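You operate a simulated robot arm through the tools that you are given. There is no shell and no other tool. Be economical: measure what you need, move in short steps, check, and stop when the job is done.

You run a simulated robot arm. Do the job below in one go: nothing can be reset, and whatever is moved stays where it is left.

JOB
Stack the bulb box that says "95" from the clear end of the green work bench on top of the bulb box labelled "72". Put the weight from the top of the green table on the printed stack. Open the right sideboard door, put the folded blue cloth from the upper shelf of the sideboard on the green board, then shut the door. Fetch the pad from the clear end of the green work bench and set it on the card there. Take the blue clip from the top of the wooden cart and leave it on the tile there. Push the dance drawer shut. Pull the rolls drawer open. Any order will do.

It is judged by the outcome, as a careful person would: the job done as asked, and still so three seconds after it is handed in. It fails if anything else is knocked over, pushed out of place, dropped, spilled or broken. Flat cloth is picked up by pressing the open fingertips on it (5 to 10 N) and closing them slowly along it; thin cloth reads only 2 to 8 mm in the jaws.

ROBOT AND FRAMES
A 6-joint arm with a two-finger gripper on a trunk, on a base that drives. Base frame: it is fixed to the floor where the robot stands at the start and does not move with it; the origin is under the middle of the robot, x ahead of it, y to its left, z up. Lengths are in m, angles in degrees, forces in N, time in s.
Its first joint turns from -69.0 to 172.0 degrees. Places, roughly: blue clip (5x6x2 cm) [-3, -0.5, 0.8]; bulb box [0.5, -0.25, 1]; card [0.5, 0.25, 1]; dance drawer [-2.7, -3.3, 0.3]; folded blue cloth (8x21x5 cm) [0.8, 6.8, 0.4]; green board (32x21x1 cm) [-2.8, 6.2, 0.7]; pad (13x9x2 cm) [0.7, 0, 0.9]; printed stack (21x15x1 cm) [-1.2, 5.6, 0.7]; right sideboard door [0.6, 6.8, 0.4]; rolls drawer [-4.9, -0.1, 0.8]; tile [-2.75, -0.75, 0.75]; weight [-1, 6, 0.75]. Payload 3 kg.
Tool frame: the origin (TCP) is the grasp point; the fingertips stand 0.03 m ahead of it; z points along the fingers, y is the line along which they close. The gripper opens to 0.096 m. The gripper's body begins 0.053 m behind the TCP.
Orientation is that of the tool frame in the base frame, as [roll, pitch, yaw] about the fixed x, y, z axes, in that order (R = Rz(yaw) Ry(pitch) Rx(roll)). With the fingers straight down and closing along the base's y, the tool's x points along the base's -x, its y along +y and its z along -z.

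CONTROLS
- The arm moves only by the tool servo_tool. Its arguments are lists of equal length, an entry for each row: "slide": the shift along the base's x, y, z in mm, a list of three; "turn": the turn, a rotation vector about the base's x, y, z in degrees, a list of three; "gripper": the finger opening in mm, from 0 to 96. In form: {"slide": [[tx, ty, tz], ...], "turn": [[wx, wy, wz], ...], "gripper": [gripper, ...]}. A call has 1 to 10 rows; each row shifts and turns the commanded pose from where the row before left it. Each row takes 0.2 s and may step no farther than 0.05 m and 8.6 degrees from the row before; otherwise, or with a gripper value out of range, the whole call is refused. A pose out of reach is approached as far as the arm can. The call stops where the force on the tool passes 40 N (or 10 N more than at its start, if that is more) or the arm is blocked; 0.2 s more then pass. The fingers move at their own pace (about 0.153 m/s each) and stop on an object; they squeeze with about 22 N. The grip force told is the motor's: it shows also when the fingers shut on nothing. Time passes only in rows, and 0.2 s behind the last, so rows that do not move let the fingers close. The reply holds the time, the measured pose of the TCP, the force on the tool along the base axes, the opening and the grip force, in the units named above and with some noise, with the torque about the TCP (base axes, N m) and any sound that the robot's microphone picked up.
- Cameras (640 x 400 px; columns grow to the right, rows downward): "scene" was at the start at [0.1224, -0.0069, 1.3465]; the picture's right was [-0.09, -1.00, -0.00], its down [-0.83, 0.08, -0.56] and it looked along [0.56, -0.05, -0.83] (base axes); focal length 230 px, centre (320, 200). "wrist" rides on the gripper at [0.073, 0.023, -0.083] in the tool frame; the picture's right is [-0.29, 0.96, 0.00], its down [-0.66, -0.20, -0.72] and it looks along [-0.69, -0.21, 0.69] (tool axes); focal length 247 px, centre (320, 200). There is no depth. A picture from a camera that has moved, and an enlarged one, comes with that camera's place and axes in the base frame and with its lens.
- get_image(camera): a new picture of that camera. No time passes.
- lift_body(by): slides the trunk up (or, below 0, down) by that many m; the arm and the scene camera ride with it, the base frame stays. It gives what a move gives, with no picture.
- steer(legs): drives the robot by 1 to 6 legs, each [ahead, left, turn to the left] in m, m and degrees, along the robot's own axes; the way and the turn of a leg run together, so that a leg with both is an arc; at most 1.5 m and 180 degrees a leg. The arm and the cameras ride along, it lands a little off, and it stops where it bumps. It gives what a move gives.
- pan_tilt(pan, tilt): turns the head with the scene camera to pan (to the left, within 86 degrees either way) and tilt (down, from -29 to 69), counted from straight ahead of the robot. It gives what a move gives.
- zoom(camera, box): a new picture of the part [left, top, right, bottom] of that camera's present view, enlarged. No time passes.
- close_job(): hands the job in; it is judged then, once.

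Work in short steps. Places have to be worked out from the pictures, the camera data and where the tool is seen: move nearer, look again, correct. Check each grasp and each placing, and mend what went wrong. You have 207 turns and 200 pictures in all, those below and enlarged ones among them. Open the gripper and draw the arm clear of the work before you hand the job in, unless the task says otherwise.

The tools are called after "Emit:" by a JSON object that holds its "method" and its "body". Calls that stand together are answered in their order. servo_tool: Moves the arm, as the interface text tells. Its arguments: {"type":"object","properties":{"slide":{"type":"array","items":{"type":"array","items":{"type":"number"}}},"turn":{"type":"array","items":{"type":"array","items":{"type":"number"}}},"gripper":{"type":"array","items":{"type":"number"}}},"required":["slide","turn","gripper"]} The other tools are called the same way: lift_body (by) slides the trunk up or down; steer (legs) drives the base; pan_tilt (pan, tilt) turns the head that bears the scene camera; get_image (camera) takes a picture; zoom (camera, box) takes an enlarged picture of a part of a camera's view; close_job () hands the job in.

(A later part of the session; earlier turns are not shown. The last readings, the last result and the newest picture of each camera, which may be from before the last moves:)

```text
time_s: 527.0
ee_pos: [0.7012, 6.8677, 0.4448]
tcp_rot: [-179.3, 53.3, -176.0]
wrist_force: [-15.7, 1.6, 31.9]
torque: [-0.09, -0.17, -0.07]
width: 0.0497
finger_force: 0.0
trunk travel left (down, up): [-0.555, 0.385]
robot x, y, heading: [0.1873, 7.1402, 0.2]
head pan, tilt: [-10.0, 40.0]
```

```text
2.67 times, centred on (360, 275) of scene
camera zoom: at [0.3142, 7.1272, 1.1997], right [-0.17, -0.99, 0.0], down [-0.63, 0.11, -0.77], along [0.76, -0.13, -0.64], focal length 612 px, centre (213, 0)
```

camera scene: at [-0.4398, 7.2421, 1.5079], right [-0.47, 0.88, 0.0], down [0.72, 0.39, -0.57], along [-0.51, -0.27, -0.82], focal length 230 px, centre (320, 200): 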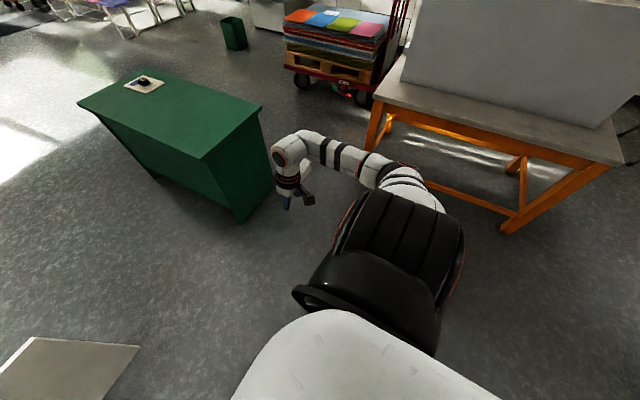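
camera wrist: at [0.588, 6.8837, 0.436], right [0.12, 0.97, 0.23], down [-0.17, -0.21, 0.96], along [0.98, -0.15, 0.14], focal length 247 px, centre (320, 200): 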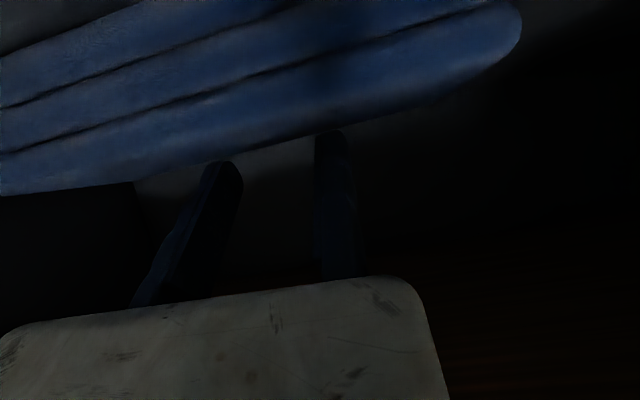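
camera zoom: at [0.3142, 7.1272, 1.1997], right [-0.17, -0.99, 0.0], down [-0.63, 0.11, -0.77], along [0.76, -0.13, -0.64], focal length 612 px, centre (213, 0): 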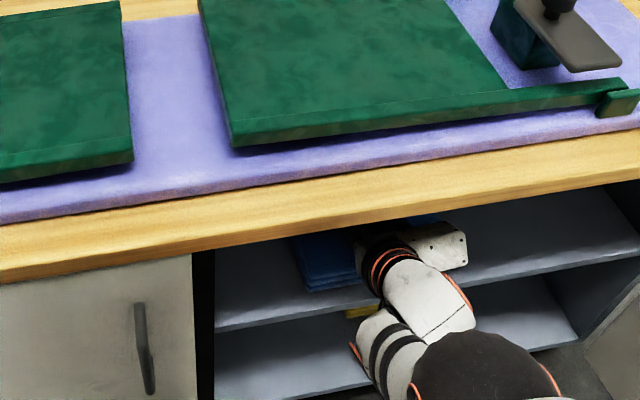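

The cloth follows exactly (moved about 6.7 cm; its front is now at x ≈ 0.67). I drag 5.5 cm more so it overhangs the shelf edge by roughly 3 cm.

Emit:
{"method": "steer", "body": {"legs": [[-0.053, 0, 0]]}}

Emit:
{"method": "zoom", "body": {"camera": "scene", "box": [270, 240, 430, 340]}}

```text
time_s: 527.9
ee_pos: [0.648, 6.8655, 0.4449]
tcp_rot: [-179.3, 53.4, -176.4]
wrist_force: [-14.6, 1.5, 33.7]
torque: [-0.08, -0.19, -0.07]
width: 0.05
finger_force: 0.0
trunk travel left (down, up): [-0.555, 0.385]
robot x, y, heading: [0.1309, 7.1409, -0.1]
head pan, tilt: [-10.0, 40.0]
```

```text
4.00 times, centred on (350, 290) of scene
camera zoom: at [0.2611, 7.127, 1.1997], right [-0.17, -0.98, 0.0], down [-0.63, 0.11, -0.77], along [0.76, -0.13, -0.64], focal length 918 px, centre (200, -160)
```

zoom: 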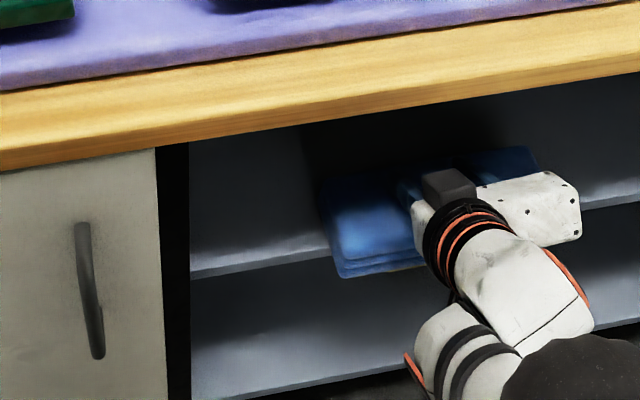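

It overhangs the edge by about 2.4 cm. I drag 6 mm more, then lift the fingers straight off and back out.

Emit:
{"method": "steer", "body": {"legs": [[-0.007, 0, 0]]}}

Emit:
{"method": "servo_tool", "body": {"slide": [[0, 0, 10], [0, 0, 20], [0, 0, 20]], "turn": [[0, 0, 0], [0, 0, 0], [0, 0, 0]], "gripper": [50, 50, 50]}}

Emit:
{"method": "steer", "body": {"legs": [[-0.3, 0, 0]]}}

Emit:
{"method": "zoom", "body": {"camera": "scene", "box": [240, 160, 440, 285]}}

```text
time_s: 528.6
ee_pos: [0.6449, 6.8664, 0.4472]
tcp_rot: [-179.3, 53.8, -176.1]
wrist_force: [12.4, -3.9, 28.4]
torque: [-0.54, -0.83, 0.17]
width: 0.0501
finger_force: 0.1
trunk travel left (down, up): [-0.555, 0.385]
robot x, y, heading: [0.1254, 7.1387, 0.2]
head pan, tilt: [-10.0, 40.0]
```

```text
time_s: 529.5
ee_pos: [0.6698, 6.8556, 0.4638]
tcp_rot: [-179.6, 53.6, -176.4]
wrist_force: [-0.8, 0.1, 0.3]
torque: [0.0, 0.0, -0.04]
width: 0.05
finger_force: 0.0
out of reach, approached as far as the arm can: row 1, 2, 3
trunk travel left (down, up): [-0.555, 0.385]
robot x, y, heading: [0.1266, 7.1374, -0.0]
head pan, tilt: [-10.0, 40.0]
```

```text
time_s: 531.5
ee_pos: [0.3631, 6.8546, 0.4633]
tcp_rot: [-179.7, 53.6, -176.7]
wrist_force: [-0.1, 0.5, 0.3]
torque: [-0.02, 0.03, 0.03]
width: 0.0501
finger_force: 0.1
trunk travel left (down, up): [-0.555, 0.385]
robot x, y, heading: [-0.1828, 7.1334, -0.4]
head pan, tilt: [-10.0, 40.0]
```

```text
3.20 times, centred on (340, 222) of scene
camera zoom: at [-0.0437, 7.1237, 1.1986], right [-0.18, -0.98, 0.0], down [-0.63, 0.11, -0.77], along [0.75, -0.14, -0.64], focal length 735 px, centre (256, 128)
```

zoom: 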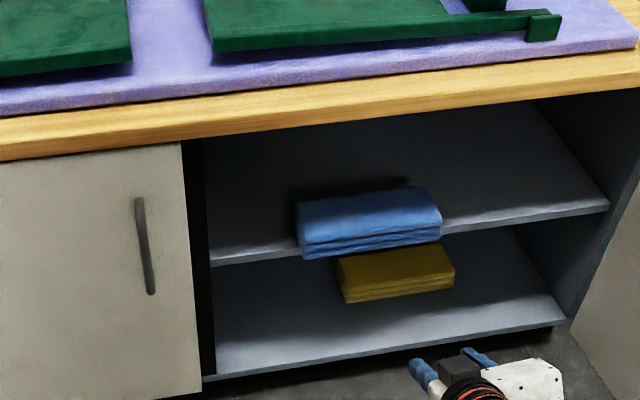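

The cloth now overhangs the edge by about 1.5–2 cm (y 6.724–6.928). I roll the tool 90° so the jaws open vertically (fixed finger below), then level it, standing clear of the cabinet.

Emit:
{"method": "servo_tool", "body": {"slide": [[-5, 0, 0], [-5, 0, 0], [-5, 0, 0], [-5, 0, 0], [-5, 0, 0], [-5, 0, 0], [0, 0, 0], [0, 0, 0], [0, 0, 0], [0, 0, 0]], "turn": [[-6.1, 0, 4.4], [-6.1, 0, 4.4], [-6.1, 0, 4.4], [-6.1, 0, 4.4], [-6.1, 0, 4.4], [-6.1, 0, 4.4], [-6.1, 0, 4.4], [-6.1, 0, 4.4], [-6.1, 0, 4.4], [-6.1, 0, 4.4]], "gripper": [80, 80, 80, 80, 80, 80, 80, 80, 80, 80]}}

Emit:
{"method": "servo_tool", "body": {"slide": [[-5, 0, 0], [-5, 0, 0], [-5, 0, 5], [-5, 0, 5], [-5, 0, 5], [-5, 0, 5], [-5, 0, 5]], "turn": [[-6.1, 0, 4.4], [-6.1, 0, 4.4], [0, -7.2, 0], [0, -7.2, 0], [0, -7.2, 0], [0, -7.2, 0], [0, -7.2, 0]], "gripper": [80, 80, 80, 80, 80, 80, 80]}}

Emit:
{"method": "get_image", "body": {"camera": "scene"}}

```text
time_s: 533.7
ee_pos: [0.3452, 6.8494, 0.4471]
tcp_rot: [-128.9, 9.8, -97.9]
wrist_force: [0.4, -0.4, 0.0]
torque: [-0.01, 0.03, 0.0]
width: 0.0802
finger_force: 0.1
out of reach, approached as far as the arm can: row 1, 2, 3, 4, 5, 6
trunk travel left (down, up): [-0.555, 0.385]
robot x, y, heading: [-0.1788, 7.1374, -0.1]
head pan, tilt: [-10.0, 40.0]
```

```text
time_s: 535.3
ee_pos: [0.2971, 6.8561, 0.5018]
tcp_rot: [-92.0, -2.4, -90.5]
wrist_force: [0.1, -0.5, -0.2]
torque: [-0.02, -0.01, 0.0]
width: 0.0799
finger_force: 0.1
out of reach, approached as far as the arm can: row 1, 2, 4, 5, 6, 7
trunk travel left (down, up): [-0.555, 0.385]
robot x, y, heading: [-0.1794, 7.1413, -0.2]
head pan, tilt: [-10.0, 40.0]
```

```text
58 pictures are left
camera scene: at [-0.0442, 7.1235, 1.1987], right [-0.18, -0.98, 0.0], down [-0.63, 0.11, -0.77], along [0.75, -0.14, -0.64], focal length 230 px, centre (320, 200)
```

scene: 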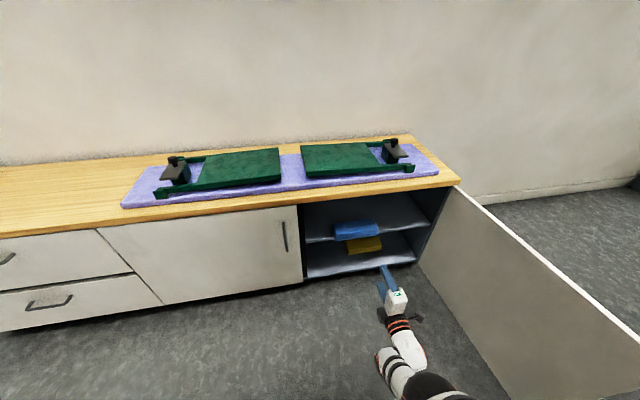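

The tool is level with jaws vertical. I lower the trunk 0.13 m so the lower finger is just below shelf level, centre on the cloth, and drive in to just short of it.

Emit:
{"method": "lift_body", "body": {"by": -0.13}}

Emit:
{"method": "steer", "body": {"legs": [[0.23, -0.03, 0]]}}

Emit:
{"method": "get_image", "body": {"camera": "wrist"}}

Emit:
{"method": "zoom", "body": {"camera": "scene", "box": [260, 180, 460, 305]}}

```text
time_s: 536.9
ee_pos: [0.2974, 6.8568, 0.3705]
tcp_rot: [-92.2, -2.3, -90.7]
wrist_force: [0.5, -0.1, 0.0]
torque: [0.02, 0.0, 0.02]
width: 0.0803
finger_force: 0.1
trunk travel left (down, up): [-0.425, 0.515]
robot x, y, heading: [-0.1757, 7.142, -0.1]
head pan, tilt: [-10.0, 40.0]
```

```text
time_s: 538.6
ee_pos: [0.5231, 6.8253, 0.3695]
tcp_rot: [-92.1, -2.3, -90.6]
wrist_force: [0.3, 0.4, 0.1]
torque: [0.0, 0.0, 0.01]
width: 0.0796
finger_force: 0.1
trunk travel left (down, up): [-0.425, 0.515]
robot x, y, heading: [0.0492, 7.1078, -0.2]
head pan, tilt: [-10.0, 40.0]
```

```text
57 pictures are left
camera wrist: at [0.4367, 6.7534, 0.3536], right [-0.03, 0.26, -0.97], down [-0.71, 0.68, 0.2], along [0.71, 0.69, 0.16], focal length 247 px, centre (320, 200)
```

wrist: 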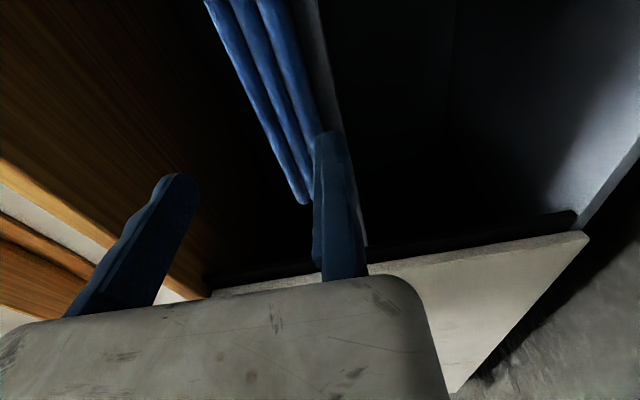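

```text
3.20 times, centred on (360, 242) of scene
camera zoom: at [0.1831, 7.0927, 1.0685], right [-0.18, -0.98, 0.0], down [-0.63, 0.11, -0.77], along [0.75, -0.14, -0.64], focal length 735 px, centre (192, 64)
```

zoom: 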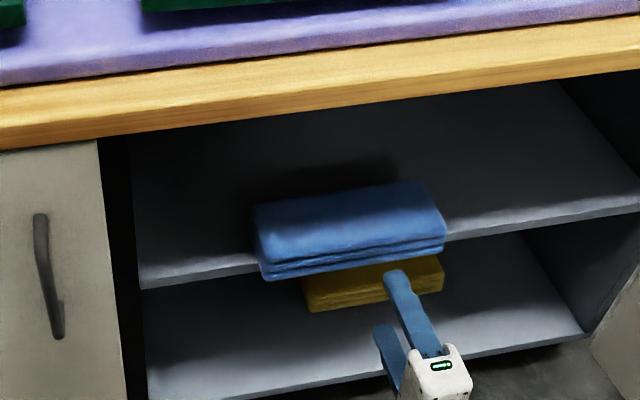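

The lower finger is just below the cloth's underside. I drop 3 mm and advance slowly until the tip meets the shelf's front edge.

Emit:
{"method": "servo_tool", "body": {"slide": [[10, 0, -3], [15, 0, 0], [15, 0, 0], [12, 0, 0], [10, 0, 0], [8, 0, 0]], "turn": [[0, 0, 0], [0, 0, 0], [0, 0, 0], [0, 0, 0], [0, 0, 0], [0, 0, 0]], "gripper": [80, 80, 80, 80, 80, 80]}}

Emit:
{"method": "get_image", "body": {"camera": "wrist"}}

Emit:
{"method": "zoom", "body": {"camera": "scene", "box": [260, 180, 460, 305]}}

```text
time_s: 540.0
ee_pos: [0.5712, 6.833, 0.3959]
tcp_rot: [-92.3, -2.4, -90.6]
wrist_force: [-0.2, -1.1, 0.0]
torque: [-0.01, -0.01, -0.03]
width: 0.0799
finger_force: 0.1
out of reach, approached as far as the arm can: row 1, 2, 3, 4, 5, 6
trunk travel left (down, up): [-0.425, 0.515]
robot x, y, heading: [0.048, 7.1089, -0.3]
head pan, tilt: [-10.0, 40.0]
```

```text
55 pictures are left
camera wrist: at [0.4859, 6.7603, 0.3782], right [-0.03, 0.26, -0.97], down [-0.71, 0.68, 0.2], along [0.71, 0.69, 0.16], focal length 247 px, centre (320, 200)
```

wrist: 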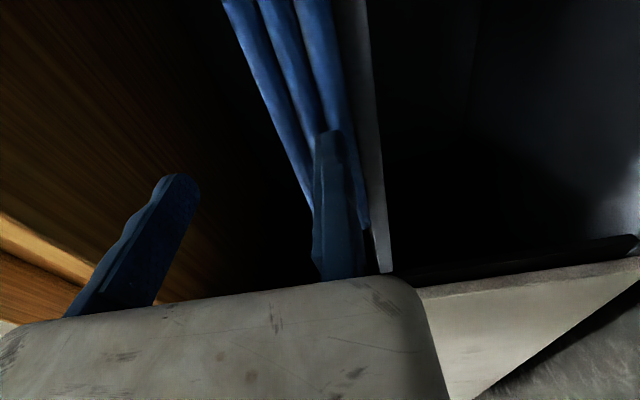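

```text
3.20 times, centred on (360, 242) of scene
camera zoom: at [0.1828, 7.0929, 1.0685], right [-0.18, -0.98, 0.0], down [-0.63, 0.11, -0.77], along [0.75, -0.14, -0.64], focal length 735 px, centre (192, 64)
```

zoom: 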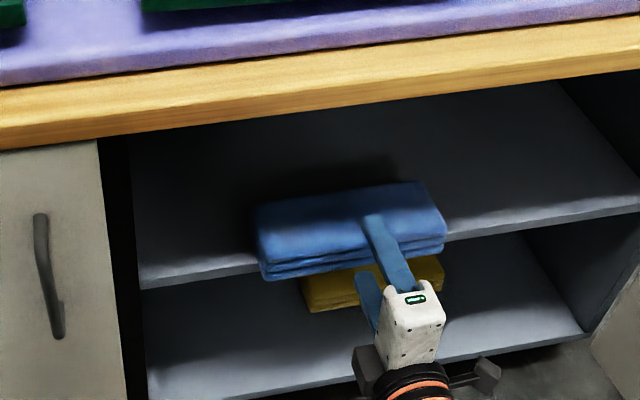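

The arm drifted up at its limit. I return to the previous arm pose and advance with the base instead.

Emit:
{"method": "servo_tool", "body": {"slide": [[-25, -4, -5], [-30, -4, -10], [-5, 0, -12]], "turn": [[0, 0, 0], [0, 0, 0], [0, 0, 0]], "gripper": [80, 80, 80]}}

```text
time_s: 540.8
ee_pos: [0.5121, 6.8253, 0.3666]
tcp_rot: [-92.1, -2.3, -90.6]
wrist_force: [-0.4, 0.2, 0.7]
torque: [-0.05, 0.0, -0.02]
width: 0.0802
finger_force: 0.0
out of reach, approached as far as the arm can: row 1, 3
trunk travel left (down, up): [-0.425, 0.515]
robot x, y, heading: [0.0471, 7.107, -0.3]
head pan, tilt: [-10.0, 40.0]
```

Emit:
{"method": "steer", "body": {"legs": [[0.08, 0, 0]]}}

Emit:
{"method": "get_image", "body": {"camera": "wrist"}}

Emit:
{"method": "zoom", "body": {"camera": "scene", "box": [280, 200, 440, 300]}}

```text
time_s: 541.9
ee_pos: [0.5917, 6.8242, 0.3665]
tcp_rot: [-92.2, -2.2, -90.7]
wrist_force: [-0.8, -0.8, 0.4]
torque: [-0.02, -0.01, 0.01]
width: 0.08
finger_force: 0.1
trunk travel left (down, up): [-0.425, 0.515]
robot x, y, heading: [0.1243, 7.1091, -0.2]
head pan, tilt: [-10.0, 40.0]
```

```text
53 pictures are left
camera wrist: at [0.5052, 6.7515, 0.3498], right [-0.03, 0.26, -0.97], down [-0.71, 0.68, 0.2], along [0.71, 0.69, 0.16], focal length 247 px, centre (320, 200)
```

wrist: 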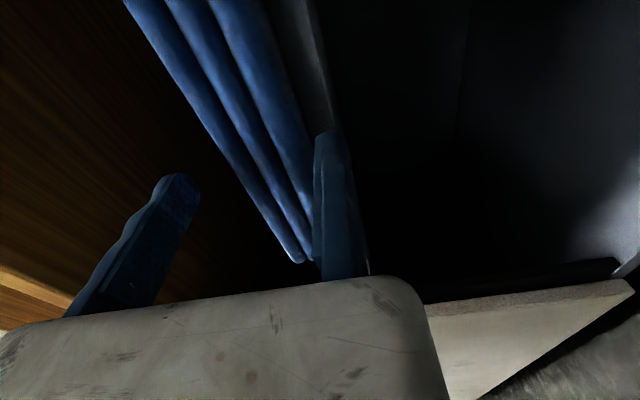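

```text
4.00 times, centred on (360, 250) of scene
camera zoom: at [0.2631, 7.0925, 1.0684], right [-0.18, -0.98, 0.0], down [-0.63, 0.11, -0.77], along [0.75, -0.14, -0.64], focal length 918 px, centre (160, 0)
```

zoom: 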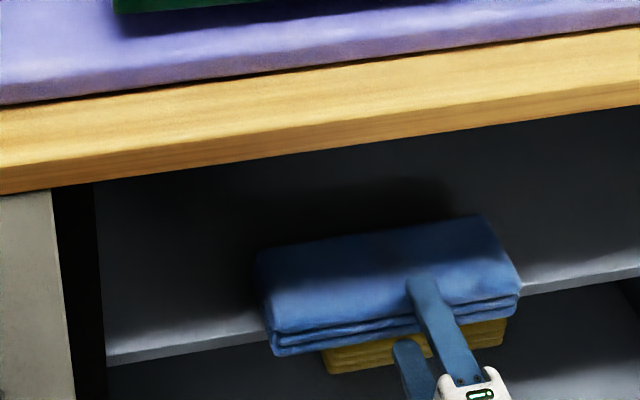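

The upper finger is over the cloth and the lower one is entering beneath. I creep 12 mm more, then close.

Emit:
{"method": "steer", "body": {"legs": [[0.013, 0, 0]]}}

Emit:
{"method": "servo_tool", "body": {"slide": [[0, 0, 0], [0, 0, 0], [0, 0, 0], [0, 0, 0], [0, 0, 0]], "turn": [[0, 0, 0], [0, 0, 0], [0, 0, 0], [0, 0, 0], [0, 0, 0]], "gripper": [70, 60, 50, 30, 30]}}

Emit:
{"method": "zoom", "body": {"camera": "scene", "box": [280, 200, 440, 300]}}

```text
time_s: 542.6
ee_pos: [0.6045, 6.8248, 0.3653]
tcp_rot: [-92.2, -2.4, -90.6]
wrist_force: [-0.2, -0.6, 0.2]
torque: [-0.01, 0.02, 0.03]
width: 0.0799
finger_force: 0.0
trunk travel left (down, up): [-0.425, 0.515]
robot x, y, heading: [0.1399, 7.111, 0.0]
head pan, tilt: [-10.0, 40.0]
```

```text
time_s: 543.8
ee_pos: [0.6036, 6.8252, 0.3694]
tcp_rot: [-91.8, -2.3, -90.7]
wrist_force: [-2.3, -0.5, 17.1]
torque: [0.24, -0.74, 0.03]
width: 0.0504
finger_force: 17.2
trunk travel left (down, up): [-0.425, 0.515]
robot x, y, heading: [0.1375, 7.1053, -0.2]
head pan, tilt: [-10.0, 40.0]
```

```text
4.00 times, centred on (360, 250) of scene
camera zoom: at [0.2729, 7.0939, 1.0691], right [-0.18, -0.98, 0.0], down [-0.63, 0.11, -0.77], along [0.76, -0.14, -0.64], focal length 918 px, centre (160, 0)
```

zoom: 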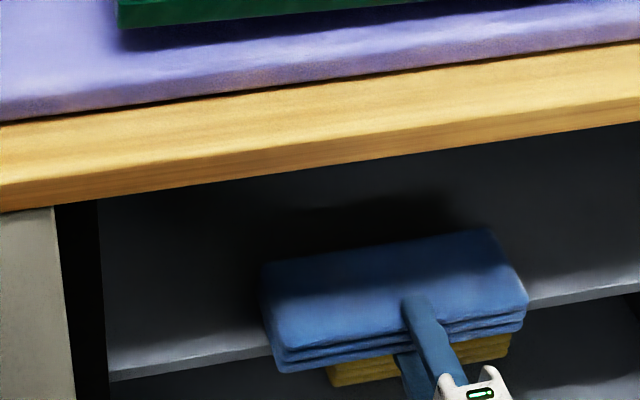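

The upper finger presses the cloth (17 N). I raise a few mm so the lower finger meets the underside and the full squeeze closes.

Emit:
{"method": "servo_tool", "body": {"slide": [[0, 0, 3], [0, 0, 3], [0, 0, 0]], "turn": [[0, 0, 0], [0, 0, 0], [0, 0, 0]], "gripper": [20, 20, 20]}}

```text
time_s: 544.6
ee_pos: [0.6062, 6.8236, 0.3697]
tcp_rot: [-91.6, -2.5, -90.5]
wrist_force: [-7.7, 4.8, 21.9]
torque: [0.05, -1.09, 0.31]
width: 0.0492
finger_force: 22.6
out of reach, approached as far as the arm can: row 2
trunk travel left (down, up): [-0.425, 0.515]
robot x, y, heading: [0.1409, 7.1082, -0.4]
head pan, tilt: [-10.0, 40.0]
```

Emit:
{"method": "lift_body", "body": {"by": 0.01}}

Emit:
{"method": "zoom", "body": {"camera": "scene", "box": [280, 200, 440, 300]}}

```text
time_s: 545.2
ee_pos: [0.6059, 6.823, 0.374]
tcp_rot: [-92.6, -2.4, -90.7]
wrist_force: [-0.5, 0.2, 1.4]
torque: [-0.06, 0.04, -0.03]
width: 0.0461
finger_force: 22.5
trunk travel left (down, up): [-0.435, 0.505]
robot x, y, heading: [0.1386, 7.1075, -0.2]
head pan, tilt: [-10.0, 40.0]
```

```text
4.00 times, centred on (360, 250) of scene
camera zoom: at [0.276, 7.0924, 1.0783], right [-0.18, -0.98, 0.0], down [-0.63, 0.11, -0.77], along [0.75, -0.14, -0.64], focal length 918 px, centre (160, 0)
```

zoom: 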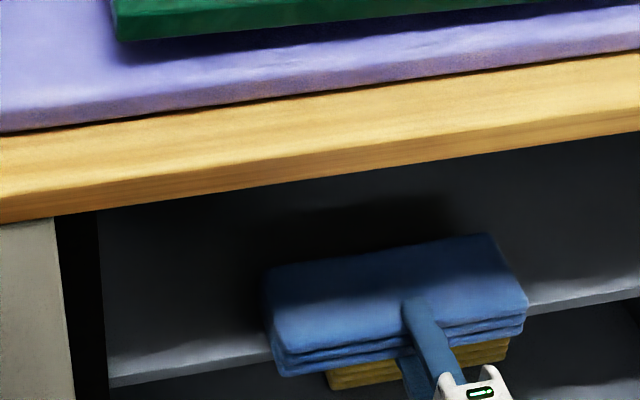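

Both fingers now squeeze it (46 mm, 22.5 N) with no reaction from the shelf. I lift 2 cm to test whether it holds level.

Emit:
{"method": "lift_body", "body": {"by": 0.02}}

Emit:
{"method": "zoom", "body": {"camera": "scene", "box": [280, 200, 440, 300]}}

```text
time_s: 545.9
ee_pos: [0.6079, 6.8232, 0.3966]
tcp_rot: [-92.1, -2.4, -90.8]
wrist_force: [0.1, 0.5, -1.4]
torque: [-0.03, 0.03, 0.03]
width: 0.046
finger_force: 21.8
trunk travel left (down, up): [-0.455, 0.485]
robot x, y, heading: [0.14, 7.1082, -0.4]
head pan, tilt: [-10.0, 40.0]
```

```text
4.00 times, centred on (360, 250) of scene
camera zoom: at [0.2761, 7.0923, 1.0986], right [-0.18, -0.98, 0.0], down [-0.63, 0.11, -0.77], along [0.75, -0.14, -0.64], focal length 918 px, centre (160, 0)
```

zoom: 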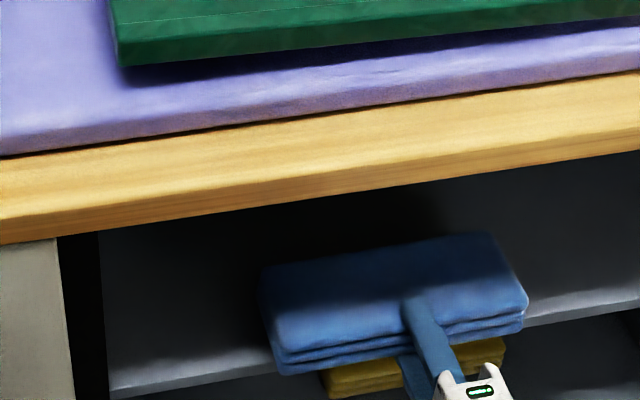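

It lifts level and holds (weight about 1 N). I back straight out of the cabinet and check the grip.

Emit:
{"method": "steer", "body": {"legs": [[-0.45, 0, 0]]}}

Emit:
{"method": "lift_body", "body": {"by": 0.4}}

Emit:
{"method": "get_image", "body": {"camera": "scene"}}

```text
time_s: 548.6
ee_pos: [0.1662, 6.8213, 0.3971]
tcp_rot: [-92.2, -2.4, -91.3]
wrist_force: [-0.2, -0.8, -0.6]
torque: [-0.01, 0.05, 0.0]
width: 0.0455
finger_force: 21.9
trunk travel left (down, up): [-0.455, 0.485]
robot x, y, heading: [-0.293, 7.112, -0.7]
head pan, tilt: [-10.0, 40.0]
```

```text
time_s: 552.4
ee_pos: [0.1653, 6.8222, 0.7949]
tcp_rot: [-92.3, -2.4, -91.3]
wrist_force: [0.2, 0.2, -1.8]
torque: [-0.01, 0.08, 0.02]
width: 0.045
finger_force: 22.4
trunk travel left (down, up): [-0.855, 0.085]
robot x, y, heading: [-0.2988, 7.1122, -0.7]
head pan, tilt: [-10.0, 40.0]
```

```text
48 pictures are left
camera scene: at [-0.1622, 7.0947, 1.4985], right [-0.19, -0.98, 0.0], down [-0.63, 0.12, -0.77], along [0.75, -0.14, -0.64], focal length 230 px, centre (320, 200)
```

scene: 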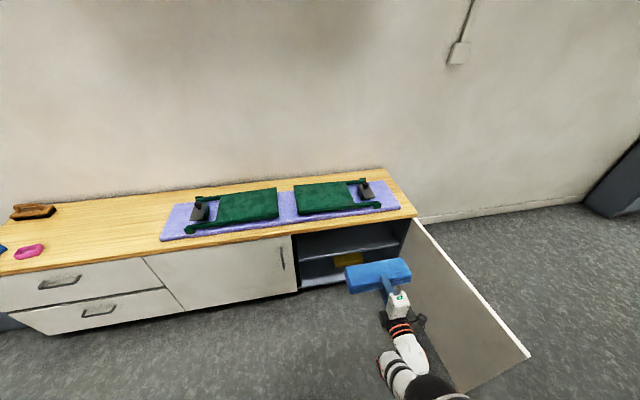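

The cloth is held well. I raise a bit more, turn around, and take the south route around the green table to the pallet cart, arriving facing it from its open side.

Emit:
{"method": "lift_body", "body": {"by": 0.08}}

Emit:
{"method": "steer", "body": {"legs": [[0, 0, 180], [0.15, 0, 0], [0, 1.3, 0], [0, 1.25, 0]]}}

Emit:
{"method": "steer", "body": {"legs": [[1.4, 0, 0], [0, -1.3, 0]]}}

Emit:
{"method": "pan_tilt", "body": {"pan": -15, "tilt": 45}}

Emit:
{"method": "get_image", "body": {"camera": "scene"}}

```text
time_s: 553.6
ee_pos: [0.1658, 6.8215, 0.8762]
tcp_rot: [-92.2, -2.4, -91.3]
wrist_force: [-0.3, -0.3, -1.0]
torque: [-0.01, 0.02, 0.01]
width: 0.0452
finger_force: 21.6
trunk travel left (down, up): [-0.935, 0.005]
robot x, y, heading: [-0.2968, 7.111, -0.5]
head pan, tilt: [-10.0, 40.0]
```

```text
time_s: 574.7
ee_pos: [-0.8136, 4.7677, 0.8766]
tcp_rot: [-92.2, -2.5, 92.5]
wrist_force: [0.9, -0.2, -1.0]
torque: [-0.01, -0.05, -0.02]
width: 0.0455
finger_force: 22.0
trunk travel left (down, up): [-0.935, 0.005]
robot x, y, heading: [-0.332, 4.509, -177.0]
head pan, tilt: [-10.0, 40.0]
```

```text
time_s: 588.0
ee_pos: [-2.2754, 6.0309, 0.8767]
tcp_rot: [-92.2, -2.4, 90.3]
wrist_force: [-0.2, 0.2, -0.4]
torque: [0.03, -0.05, 0.02]
width: 0.0453
finger_force: 21.8
trunk travel left (down, up): [-0.935, 0.005]
robot x, y, heading: [-1.8037, 5.7554, -179.1]
head pan, tilt: [-10.0, 40.0]
```

```text
time_s: 588.7
ee_pos: [-2.2741, 6.0319, 0.8764]
tcp_rot: [-92.2, -2.4, 90.3]
wrist_force: [-0.1, 0.0, -0.4]
torque: [0.04, -0.03, 0.05]
width: 0.0451
finger_force: 22.3
trunk travel left (down, up): [-0.935, 0.005]
robot x, y, heading: [-1.8044, 5.7563, -179.1]
head pan, tilt: [-15.0, 45.0]
```

```text
47 pictures are left
camera scene: at [-1.9311, 5.7751, 1.5713], right [0.24, 0.97, 0.0], down [0.69, -0.17, -0.71], along [-0.69, 0.17, -0.71], focal length 230 px, centre (320, 200)
```

scene: 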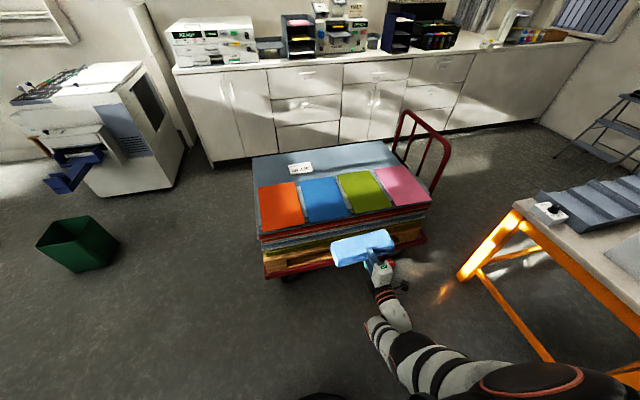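

The four coloured boards are visible, with the olive-green one third from left. I zoom to get its exact corners.

Emit:
{"method": "zoom", "body": {"camera": "scene", "box": [240, 120, 450, 290]}}

```text
2.35 times, centred on (345, 205) of scene
camera zoom: at [-1.9311, 5.7751, 1.5713], right [0.24, 0.97, 0.0], down [0.69, -0.17, -0.71], along [-0.69, 0.17, -0.71], focal length 540 px, centre (261, 188)
```

zoom: 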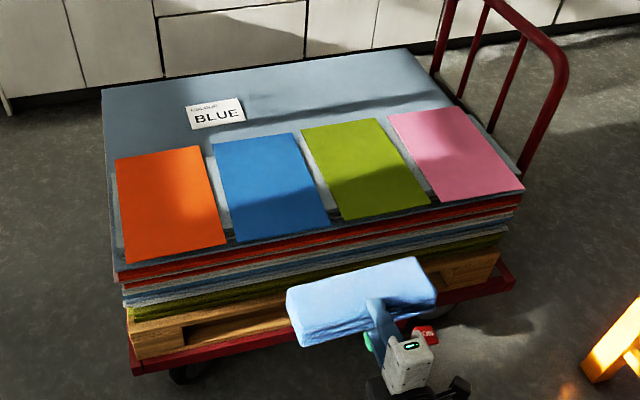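

The boards are separated by gaps. The green one spans x −2.98..−2.66, y 6.14..6.35, top z ≈ 0.68. I line the cloth up with its centre: sidestep right 0.213 m and drive in 0.49 m at height.

Emit:
{"method": "steer", "body": {"legs": [[0, -0.213, -0.9], [0.49, 0, 0]]}}

Emit:
{"method": "lift_body", "body": {"by": -0.12}}

Emit:
{"method": "zoom", "body": {"camera": "scene", "box": [250, 90, 480, 270]}}

```text
time_s: 592.8
ee_pos: [-2.7645, 6.2465, 0.8769]
tcp_rot: [-92.2, -2.4, 89.7]
wrist_force: [-0.1, -0.1, -0.9]
torque: [0.03, -0.06, 0.02]
width: 0.0454
finger_force: 22.3
trunk travel left (down, up): [-0.935, 0.005]
robot x, y, heading: [-2.2927, 5.9665, -179.6]
head pan, tilt: [-15.0, 45.0]
```

```text
time_s: 594.3
ee_pos: [-2.7629, 6.2485, 0.7563]
tcp_rot: [-92.2, -2.4, 89.7]
wrist_force: [-0.3, -0.1, -0.2]
torque: [0.02, -0.03, -0.02]
width: 0.0453
finger_force: 21.6
trunk travel left (down, up): [-0.815, 0.125]
robot x, y, heading: [-2.2929, 5.9665, -179.9]
head pan, tilt: [-15.0, 45.0]
```

```text
2.22 times, centred on (365, 180) of scene
camera zoom: at [-2.422, 5.987, 1.4513], right [0.26, 0.97, 0.0], down [0.68, -0.18, -0.71], along [-0.68, 0.18, -0.71], focal length 510 px, centre (220, 244)
```

zoom: 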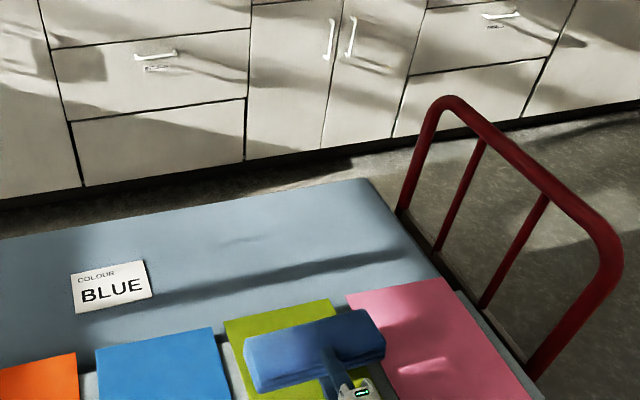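

The cloth is centred over the board (y 6.248 vs 6.244). I lower with the trunk in small steps until contact.

Emit:
{"method": "lift_body", "body": {"by": -0.05}}

Emit:
{"method": "lift_body", "body": {"by": -0.01}}

Emit:
{"method": "zoom", "body": {"camera": "scene", "box": [290, 180, 450, 280]}}

```text
time_s: 594.9
ee_pos: [-2.7635, 6.2479, 0.7384]
tcp_rot: [-91.1, -3.6, 89.9]
wrist_force: [6.8, -3.6, 19.9]
torque: [1.8, -2.24, -1.04]
width: 0.0454
finger_force: 21.8
trunk travel left (down, up): [-0.79, 0.15]
robot x, y, heading: [-2.2955, 5.9669, -179.7]
head pan, tilt: [-15.0, 45.0]
stopped: the force on the tool passed its limit at 44 N (the readings are from after the stop); the commanded pose is now the measured one
```

```text
time_s: 595.3
ee_pos: [-2.7647, 6.2491, 0.7371]
tcp_rot: [-90.6, -4.2, 90.0]
wrist_force: [11.7, -6.2, 26.7]
torque: [2.34, -3.09, -1.7]
width: 0.0451
finger_force: 22.3
trunk travel left (down, up): [-0.785, 0.155]
robot x, y, heading: [-2.2939, 5.9649, -180.0]
head pan, tilt: [-15.0, 45.0]
stopped: the force on the tool passed its limit at 45 N (the readings are from after the stop); the commanded pose is now the measured one
```

```text
4.00 times, centred on (370, 230) of scene
camera zoom: at [-2.4153, 5.9818, 1.4219], right [0.26, 0.97, 0.0], down [0.68, -0.18, -0.71], along [-0.69, 0.18, -0.7], focal length 918 px, centre (120, 80)
```

zoom: 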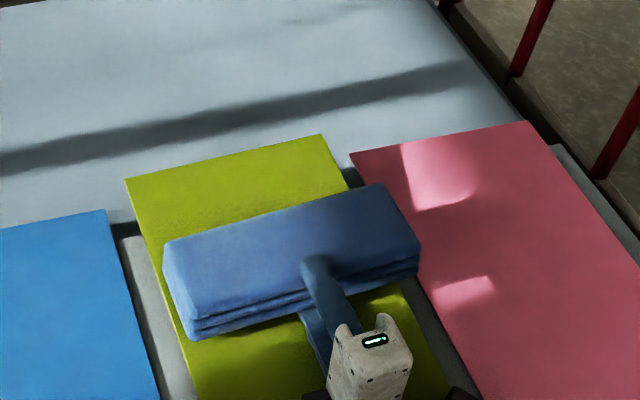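

The gripper's palm, which sits below the fingers in this roll, touched first. I raise 3 cm and tilt the tool nose-down about 18° so the cloth's far edge reaches the board first, then lower again.

Emit:
{"method": "lift_body", "body": {"by": 0.04}}

Emit:
{"method": "servo_tool", "body": {"slide": [[0, 0, 0], [0, 0, 0], [0, 0, 0], [0, 0, 0]], "turn": [[0, -6, 0], [0, -6, 0], [0, -6, 0], [0, 0, 0]], "gripper": [20, 20, 20, 20]}}

Emit:
{"method": "lift_body", "body": {"by": -0.03}}

Emit:
{"method": "zoom", "body": {"camera": "scene", "box": [290, 180, 450, 280]}}

```text
time_s: 596.1
ee_pos: [-2.7676, 6.2504, 0.7721]
tcp_rot: [-91.1, -3.6, 89.9]
wrist_force: [-0.4, -0.1, -0.3]
torque: [-0.04, -0.03, 0.03]
width: 0.0453
finger_force: 21.7
trunk travel left (down, up): [-0.825, 0.115]
robot x, y, heading: [-2.2942, 5.9658, -179.8]
head pan, tilt: [-15.0, 45.0]
```

```text
time_s: 597.1
ee_pos: [-2.7665, 6.2518, 0.7738]
tcp_rot: [-109.1, -3.6, 91.0]
wrist_force: [0.1, 0.3, 0.0]
torque: [-0.04, -0.04, 0.02]
width: 0.0449
finger_force: 22.8
trunk travel left (down, up): [-0.825, 0.115]
robot x, y, heading: [-2.2949, 5.9671, -179.8]
head pan, tilt: [-15.0, 45.0]
```

```text
time_s: 597.9
ee_pos: [-2.7659, 6.2493, 0.7438]
tcp_rot: [-109.0, -3.5, 91.0]
wrist_force: [-0.5, 0.3, -1.2]
torque: [0.05, -0.05, 0.04]
width: 0.0454
finger_force: 22.3
trunk travel left (down, up): [-0.795, 0.145]
robot x, y, heading: [-2.2926, 5.9667, -179.5]
head pan, tilt: [-15.0, 45.0]
```

```text
4.00 times, centred on (370, 230) of scene
camera zoom: at [-2.4218, 5.9869, 1.4311], right [0.26, 0.97, 0.0], down [0.68, -0.18, -0.71], along [-0.68, 0.18, -0.71], focal length 918 px, centre (120, 80)
```

zoom: 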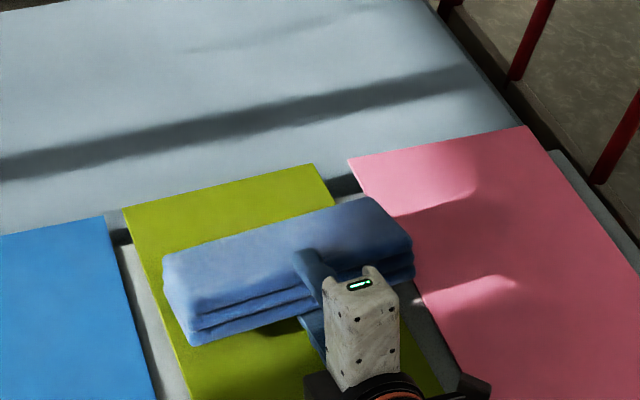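

Emit:
{"method": "lift_body", "body": {"by": -0.012}}

Emit:
{"method": "lift_body", "body": {"by": -0.008}}

```text
time_s: 598.5
ee_pos: [-2.7654, 6.2515, 0.7335]
tcp_rot: [-108.7, -3.5, 90.9]
wrist_force: [1.1, 5.4, 9.3]
torque: [-1.05, 0.76, -0.32]
width: 0.0463
finger_force: 21.8
trunk travel left (down, up): [-0.783, 0.157]
robot x, y, heading: [-2.2945, 5.9621, -179.8]
head pan, tilt: [-15.0, 45.0]
```

```text
time_s: 599.0
ee_pos: [-2.765, 6.2504, 0.7277]
tcp_rot: [-108.6, -3.7, 91.1]
wrist_force: [7.8, 4.7, 18.0]
torque: [-0.55, 1.48, 0.05]
width: 0.0484
finger_force: 21.5
trunk travel left (down, up): [-0.775, 0.165]
robot x, y, heading: [-2.2946, 5.9636, -179.9]
head pan, tilt: [-15.0, 45.0]
```

The far edge is on the board. I open the jaws and draw the lower finger out backward with the base.

Emit:
{"method": "servo_tool", "body": {"slide": [[0, 0, 0], [0, 0, 0], [0, 0, 0], [0, 0, 0]], "turn": [[0, 0, 0], [0, 0, 0], [0, 0, 0], [0, 0, 0]], "gripper": [60, 80, 90, 90]}}

Emit:
{"method": "steer", "body": {"legs": [[-0.1, 0, 0]]}}

Emit:
{"method": "zoom", "body": {"camera": "scene", "box": [290, 140, 450, 260]}}

```text
time_s: 600.0
ee_pos: [-2.7658, 6.2502, 0.7247]
tcp_rot: [-109.1, -3.7, 91.0]
wrist_force: [2.9, -0.9, 6.5]
torque: [-0.06, 0.07, 0.07]
width: 0.0898
finger_force: 0.1
trunk travel left (down, up): [-0.775, 0.165]
robot x, y, heading: [-2.3008, 5.969, -179.9]
head pan, tilt: [-15.0, 45.0]
```

```text
time_s: 601.2
ee_pos: [-2.6652, 6.2516, 0.7237]
tcp_rot: [-108.9, -3.6, 91.0]
wrist_force: [-2.5, -1.1, 3.7]
torque: [-0.05, 0.15, 0.0]
width: 0.0898
finger_force: 0.0
trunk travel left (down, up): [-0.775, 0.165]
robot x, y, heading: [-2.194, 5.9664, -180.0]
head pan, tilt: [-15.0, 45.0]
```

```text
3.33 times, centred on (370, 200) of scene
camera zoom: at [-2.3197, 5.987, 1.4112], right [0.26, 0.97, 0.0], down [0.68, -0.18, -0.71], along [-0.68, 0.18, -0.71], focal length 765 px, centre (153, 200)
```

zoom: 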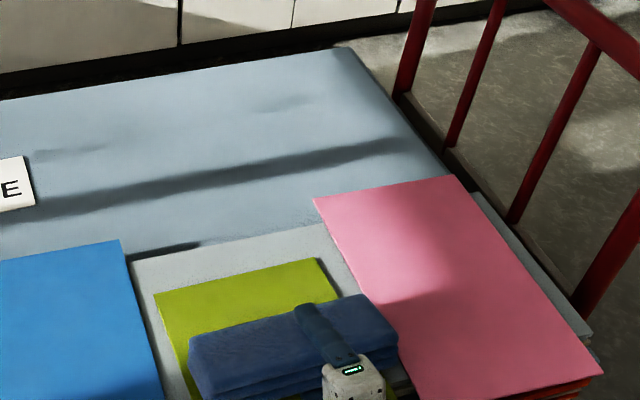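

The lower finger was still pressing on the board and dragged it about 9.5 cm toward me with the cloth. While the contact persists, I press slightly and drive forward the same distance to carry it back.

Emit:
{"method": "lift_body", "body": {"by": -0.004}}

Emit:
{"method": "steer", "body": {"legs": [[0.095, 0, 0]]}}

Emit:
{"method": "zoom", "body": {"camera": "scene", "box": [290, 140, 450, 260]}}

```text
time_s: 601.7
ee_pos: [-2.6652, 6.2512, 0.7234]
tcp_rot: [-108.6, -3.7, 91.0]
wrist_force: [0.7, 2.6, 15.6]
torque: [-0.11, 0.41, 0.01]
width: 0.09
finger_force: 0.0
trunk travel left (down, up): [-0.771, 0.169]
robot x, y, heading: [-2.1872, 5.9656, -180.0]
head pan, tilt: [-15.0, 45.0]
```

```text
time_s: 602.8
ee_pos: [-2.7588, 6.2496, 0.722]
tcp_rot: [-108.4, -3.8, 91.2]
wrist_force: [-11.0, 1.2, 22.6]
torque: [-0.23, 0.79, -0.11]
width: 0.0901
finger_force: 0.1
trunk travel left (down, up): [-0.771, 0.169]
robot x, y, heading: [-2.2866, 5.9654, -179.6]
head pan, tilt: [-15.0, 45.0]
```

```text
3.33 times, centred on (370, 200) of scene
camera zoom: at [-2.4106, 5.9845, 1.4074], right [0.25, 0.97, 0.0], down [0.68, -0.18, -0.71], along [-0.68, 0.18, -0.71], focal length 765 px, centre (153, 200)
```

zoom: 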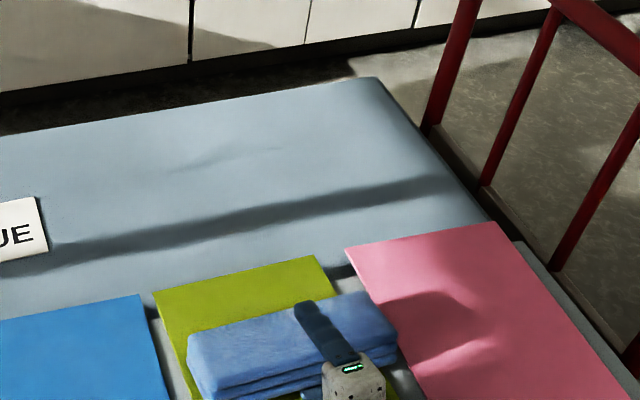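

The board is back within a few mm of its original place (far edge −2.944 vs −2.947). Now I lift the finger off the board first, keeping it just under the cloth's near edge, and check that the force is gone before withdrawing.

Emit:
{"method": "lift_body", "body": {"by": 0.014}}

Emit:
{"method": "zoom", "body": {"camera": "scene", "box": [310, 190, 430, 270]}}

```text
time_s: 603.5
ee_pos: [-2.7585, 6.2504, 0.7364]
tcp_rot: [-108.6, -3.6, 91.3]
wrist_force: [0.2, 0.1, -0.6]
torque: [-0.02, 0.02, 0.01]
width: 0.0902
finger_force: 0.0
trunk travel left (down, up): [-0.785, 0.155]
robot x, y, heading: [-2.2836, 5.9671, -179.8]
head pan, tilt: [-15.0, 45.0]
```

```text
5.00 times, centred on (370, 230) of scene
camera zoom: at [-2.4124, 5.9868, 1.4211], right [0.25, 0.97, 0.0], down [0.68, -0.18, -0.71], along [-0.68, 0.18, -0.71], focal length 1148 px, centre (70, 50)
```

zoom: 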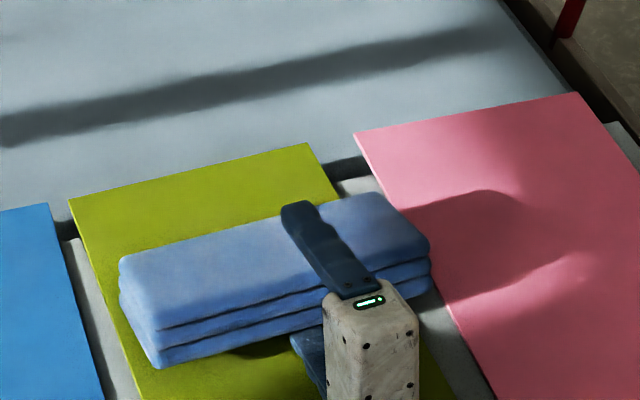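

Free of the board (−0.6 N is just the cloth's near edge on the finger). I withdraw 3 cm and check whether anything drags.

Emit:
{"method": "steer", "body": {"legs": [[-0.03, 0, 0]]}}

Emit:
{"method": "zoom", "body": {"camera": "scene", "box": [310, 190, 430, 270]}}

```text
time_s: 604.3
ee_pos: [-2.7308, 6.2514, 0.7362]
tcp_rot: [-108.6, -3.5, 91.1]
wrist_force: [0.3, -0.8, 0.7]
torque: [0.03, 0.0, 0.04]
width: 0.0904
finger_force: 0.0
trunk travel left (down, up): [-0.785, 0.155]
robot x, y, heading: [-2.2583, 5.9667, -179.7]
head pan, tilt: [-15.0, 45.0]
```

```text
5.00 times, centred on (370, 230) of scene
camera zoom: at [-2.3846, 5.9871, 1.421], right [0.26, 0.97, 0.0], down [0.68, -0.18, -0.71], along [-0.68, 0.18, -0.71], focal length 1148 px, centre (70, 50)
```

zoom: 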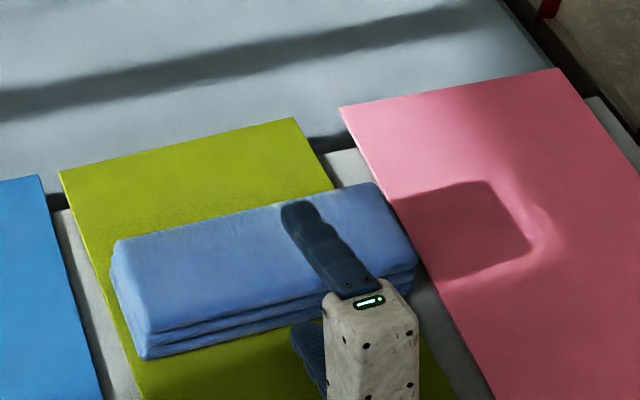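

The board stayed put, and the cloth shifted only about 1 cm and has settled. I withdraw fully.

Emit:
{"method": "steer", "body": {"legs": [[-0.25, 0, 0]]}}

Emit:
{"method": "zoom", "body": {"camera": "scene", "box": [250, 110, 450, 260]}}

```text
time_s: 606.1
ee_pos: [-2.4767, 6.25, 0.737]
tcp_rot: [-108.5, -3.6, 91.5]
wrist_force: [0.8, 0.2, 0.2]
torque: [-0.03, 0.01, -0.01]
width: 0.0899
finger_force: 0.1
trunk travel left (down, up): [-0.785, 0.155]
robot x, y, heading: [-1.9991, 5.9691, -179.4]
head pan, tilt: [-15.0, 45.0]
```

```text
2.67 times, centred on (350, 185) of scene
camera zoom: at [-2.1267, 5.988, 1.4212], right [0.25, 0.97, 0.0], down [0.68, -0.18, -0.71], along [-0.68, 0.18, -0.71], focal length 612 px, centre (240, 240)
```

zoom: 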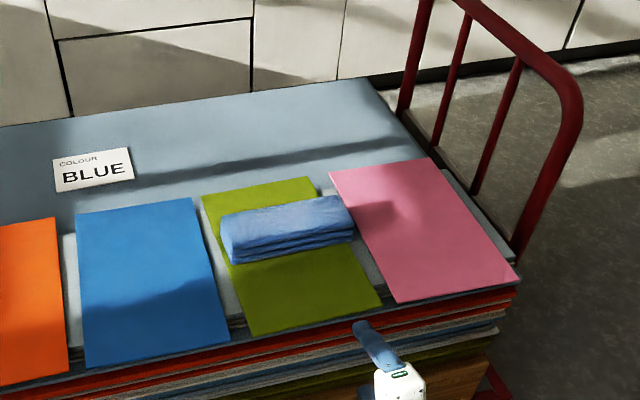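

The cloth rests on the green board and the board is aligned with its neighbours as before. Now to shut the door: I level and close the gripper, then drive the south route to the door's outer side.

Emit:
{"method": "servo_tool", "body": {"slide": [[0, 0, 0], [0, 0, 0], [0, 0, 0]], "turn": [[0, 6, 0], [0, 6, 0], [0, 5, 0]], "gripper": [40, 0, 0]}}

Emit:
{"method": "steer", "body": {"legs": [[0.0, 0.5, 0], [0, 1.0, 0], [-1.5, 0, 0], [-0.3, 0, 0], [0, 0, -90.5]]}}

Emit:
{"method": "lift_body", "body": {"by": -0.25}}

Emit:
{"method": "pan_tilt", "body": {"pan": -20, "tilt": 30}}

Emit:
{"method": "get_image", "body": {"camera": "scene"}}

```text
time_s: 606.9
ee_pos: [-2.4764, 6.2493, 0.7377]
tcp_rot: [-91.4, -3.9, 90.5]
wrist_force: [0.3, -0.4, -0.1]
torque: [0.0, 0.02, -0.01]
width: 0.0
finger_force: 21.7
trunk travel left (down, up): [-0.785, 0.155]
robot x, y, heading: [-1.9964, 5.964, -179.5]
head pan, tilt: [-15.0, 45.0]
```

```text
time_s: 626.9
ee_pos: [0.0249, 4.9269, 0.7367]
tcp_rot: [-91.5, -4.0, -0.2]
wrist_force: [0.4, 0.4, 0.2]
torque: [0.0, 0.04, 0.01]
width: 0.0
finger_force: 21.8
trunk travel left (down, up): [-0.785, 0.155]
robot x, y, heading: [-0.2639, 4.4557, 89.9]
head pan, tilt: [-15.0, 45.0]
```

```text
time_s: 629.5
ee_pos: [0.0228, 4.9279, 0.486]
tcp_rot: [-91.5, -3.9, -0.2]
wrist_force: [0.4, 0.0, 0.4]
torque: [-0.04, -0.02, 0.0]
width: 0.0
finger_force: 22.1
trunk travel left (down, up): [-0.535, 0.405]
robot x, y, heading: [-0.2622, 4.458, 90.0]
head pan, tilt: [-15.0, 45.0]
```

```text
time_s: 630.3
ee_pos: [0.0242, 4.9269, 0.486]
tcp_rot: [-91.5, -3.9, -0.1]
wrist_force: [0.0, -0.5, -1.0]
torque: [0.0, 0.01, 0.02]
width: 0.0
finger_force: 22.0
trunk travel left (down, up): [-0.535, 0.405]
robot x, y, heading: [-0.2604, 4.4543, 89.8]
head pan, tilt: [-20.0, 30.0]
```

```text
37 pictures are left
camera scene: at [-0.2287, 4.5891, 1.1937], right [0.94, -0.34, 0.0], down [-0.17, -0.47, -0.87], along [0.3, 0.81, -0.5], focal length 230 px, centre (320, 200)
```

scene: 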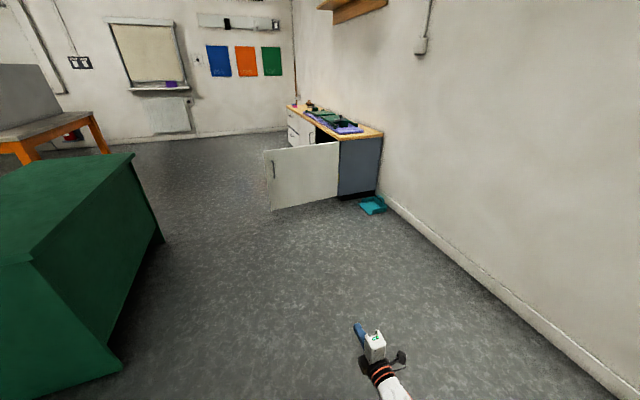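

The door stands open as left. I shift right 0.1 m so the fist lands between handle and hinge, and drive up to it.

Emit:
{"method": "steer", "body": {"legs": [[0, -0.1, 0], [1.3, 0, 0]]}}

Emit:
{"method": "get_image", "body": {"camera": "scene"}}

```text
time_s: 637.8
ee_pos: [0.1273, 6.2694, 0.4867]
tcp_rot: [-91.5, -3.9, -0.4]
wrist_force: [-0.2, 0.2, 0.2]
torque: [0.0, -0.03, 0.0]
width: 0.0
finger_force: 21.6
trunk travel left (down, up): [-0.535, 0.405]
robot x, y, heading: [-0.1607, 5.7952, 89.8]
head pan, tilt: [-20.0, 30.0]
```

```text
36 pictures are left
camera scene: at [-0.1262, 5.9313, 1.1937], right [0.94, -0.34, 0.0], down [-0.17, -0.47, -0.87], along [0.3, 0.81, -0.5], focal length 230 px, centre (320, 200)
```

scene: 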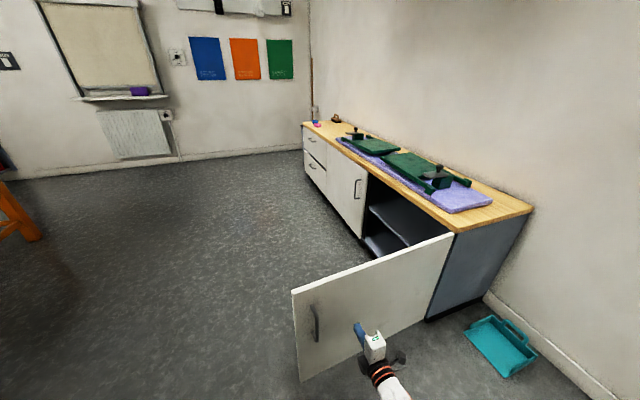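

The fist is at the door. I now arc the robot about the hinge in the closing direction, pushing the door along.

Emit:
{"method": "steer", "body": {"legs": [[0.07, 0.056, -5], [0.068, 0.056, -5], [0.068, 0.056, -5], [0.068, 0.056, -5], [0.068, 0.056, -5], [0.068, 0.056, -5]]}}

Emit:
{"method": "get_image", "body": {"camera": "scene"}}

```text
time_s: 642.3
ee_pos: [0.1053, 6.5435, 0.4871]
tcp_rot: [-91.5, -3.9, -30.0]
wrist_force: [0.3, 0.0, -0.3]
torque: [0.03, 0.0, -0.01]
width: 0.0001
finger_force: 33.5
trunk travel left (down, up): [-0.535, 0.405]
robot x, y, heading: [-0.3785, 6.2731, 60.3]
head pan, tilt: [-20.0, 30.0]
```

```text
35 pictures are left
camera scene: at [-0.2817, 6.3758, 1.1937], right [0.65, -0.76, 0.0], down [-0.38, -0.32, -0.87], along [0.66, 0.56, -0.5], focal length 230 px, centre (320, 200)
```

scene: 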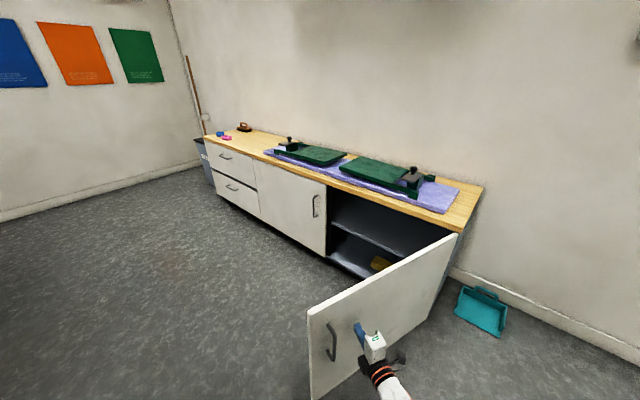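

The door is closing nicely (about 70°). I continue the arc another 30°.

Emit:
{"method": "steer", "body": {"legs": [[0.069, 0.053, -5], [0.069, 0.053, -5], [0.069, 0.053, -5], [0.069, 0.053, -5], [0.069, 0.053, -5], [0.069, 0.053, -5]]}}

Emit:
{"method": "get_image", "body": {"camera": "scene"}}

```text
time_s: 646.9
ee_pos: [0.246, 6.7813, 0.4863]
tcp_rot: [-91.5, -3.9, -60.4]
wrist_force: [0.0, 0.6, 0.2]
torque: [-0.01, 0.0, -0.03]
width: 0.0
finger_force: 33.1
trunk travel left (down, up): [-0.535, 0.405]
robot x, y, heading: [-0.3075, 6.7948, 29.9]
head pan, tilt: [-20.0, 30.0]
```

```text
34 pictures are left
camera scene: at [-0.1725, 6.8335, 1.1937], right [0.17, -0.98, 0.0], down [-0.49, -0.09, -0.87], along [0.85, 0.15, -0.5], focal length 230 px, centre (320, 200)
```

scene: 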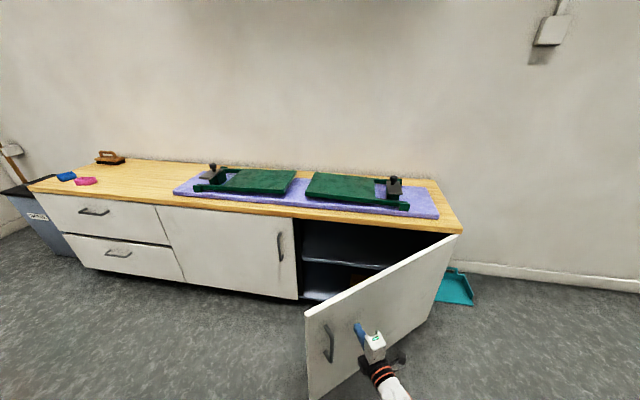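

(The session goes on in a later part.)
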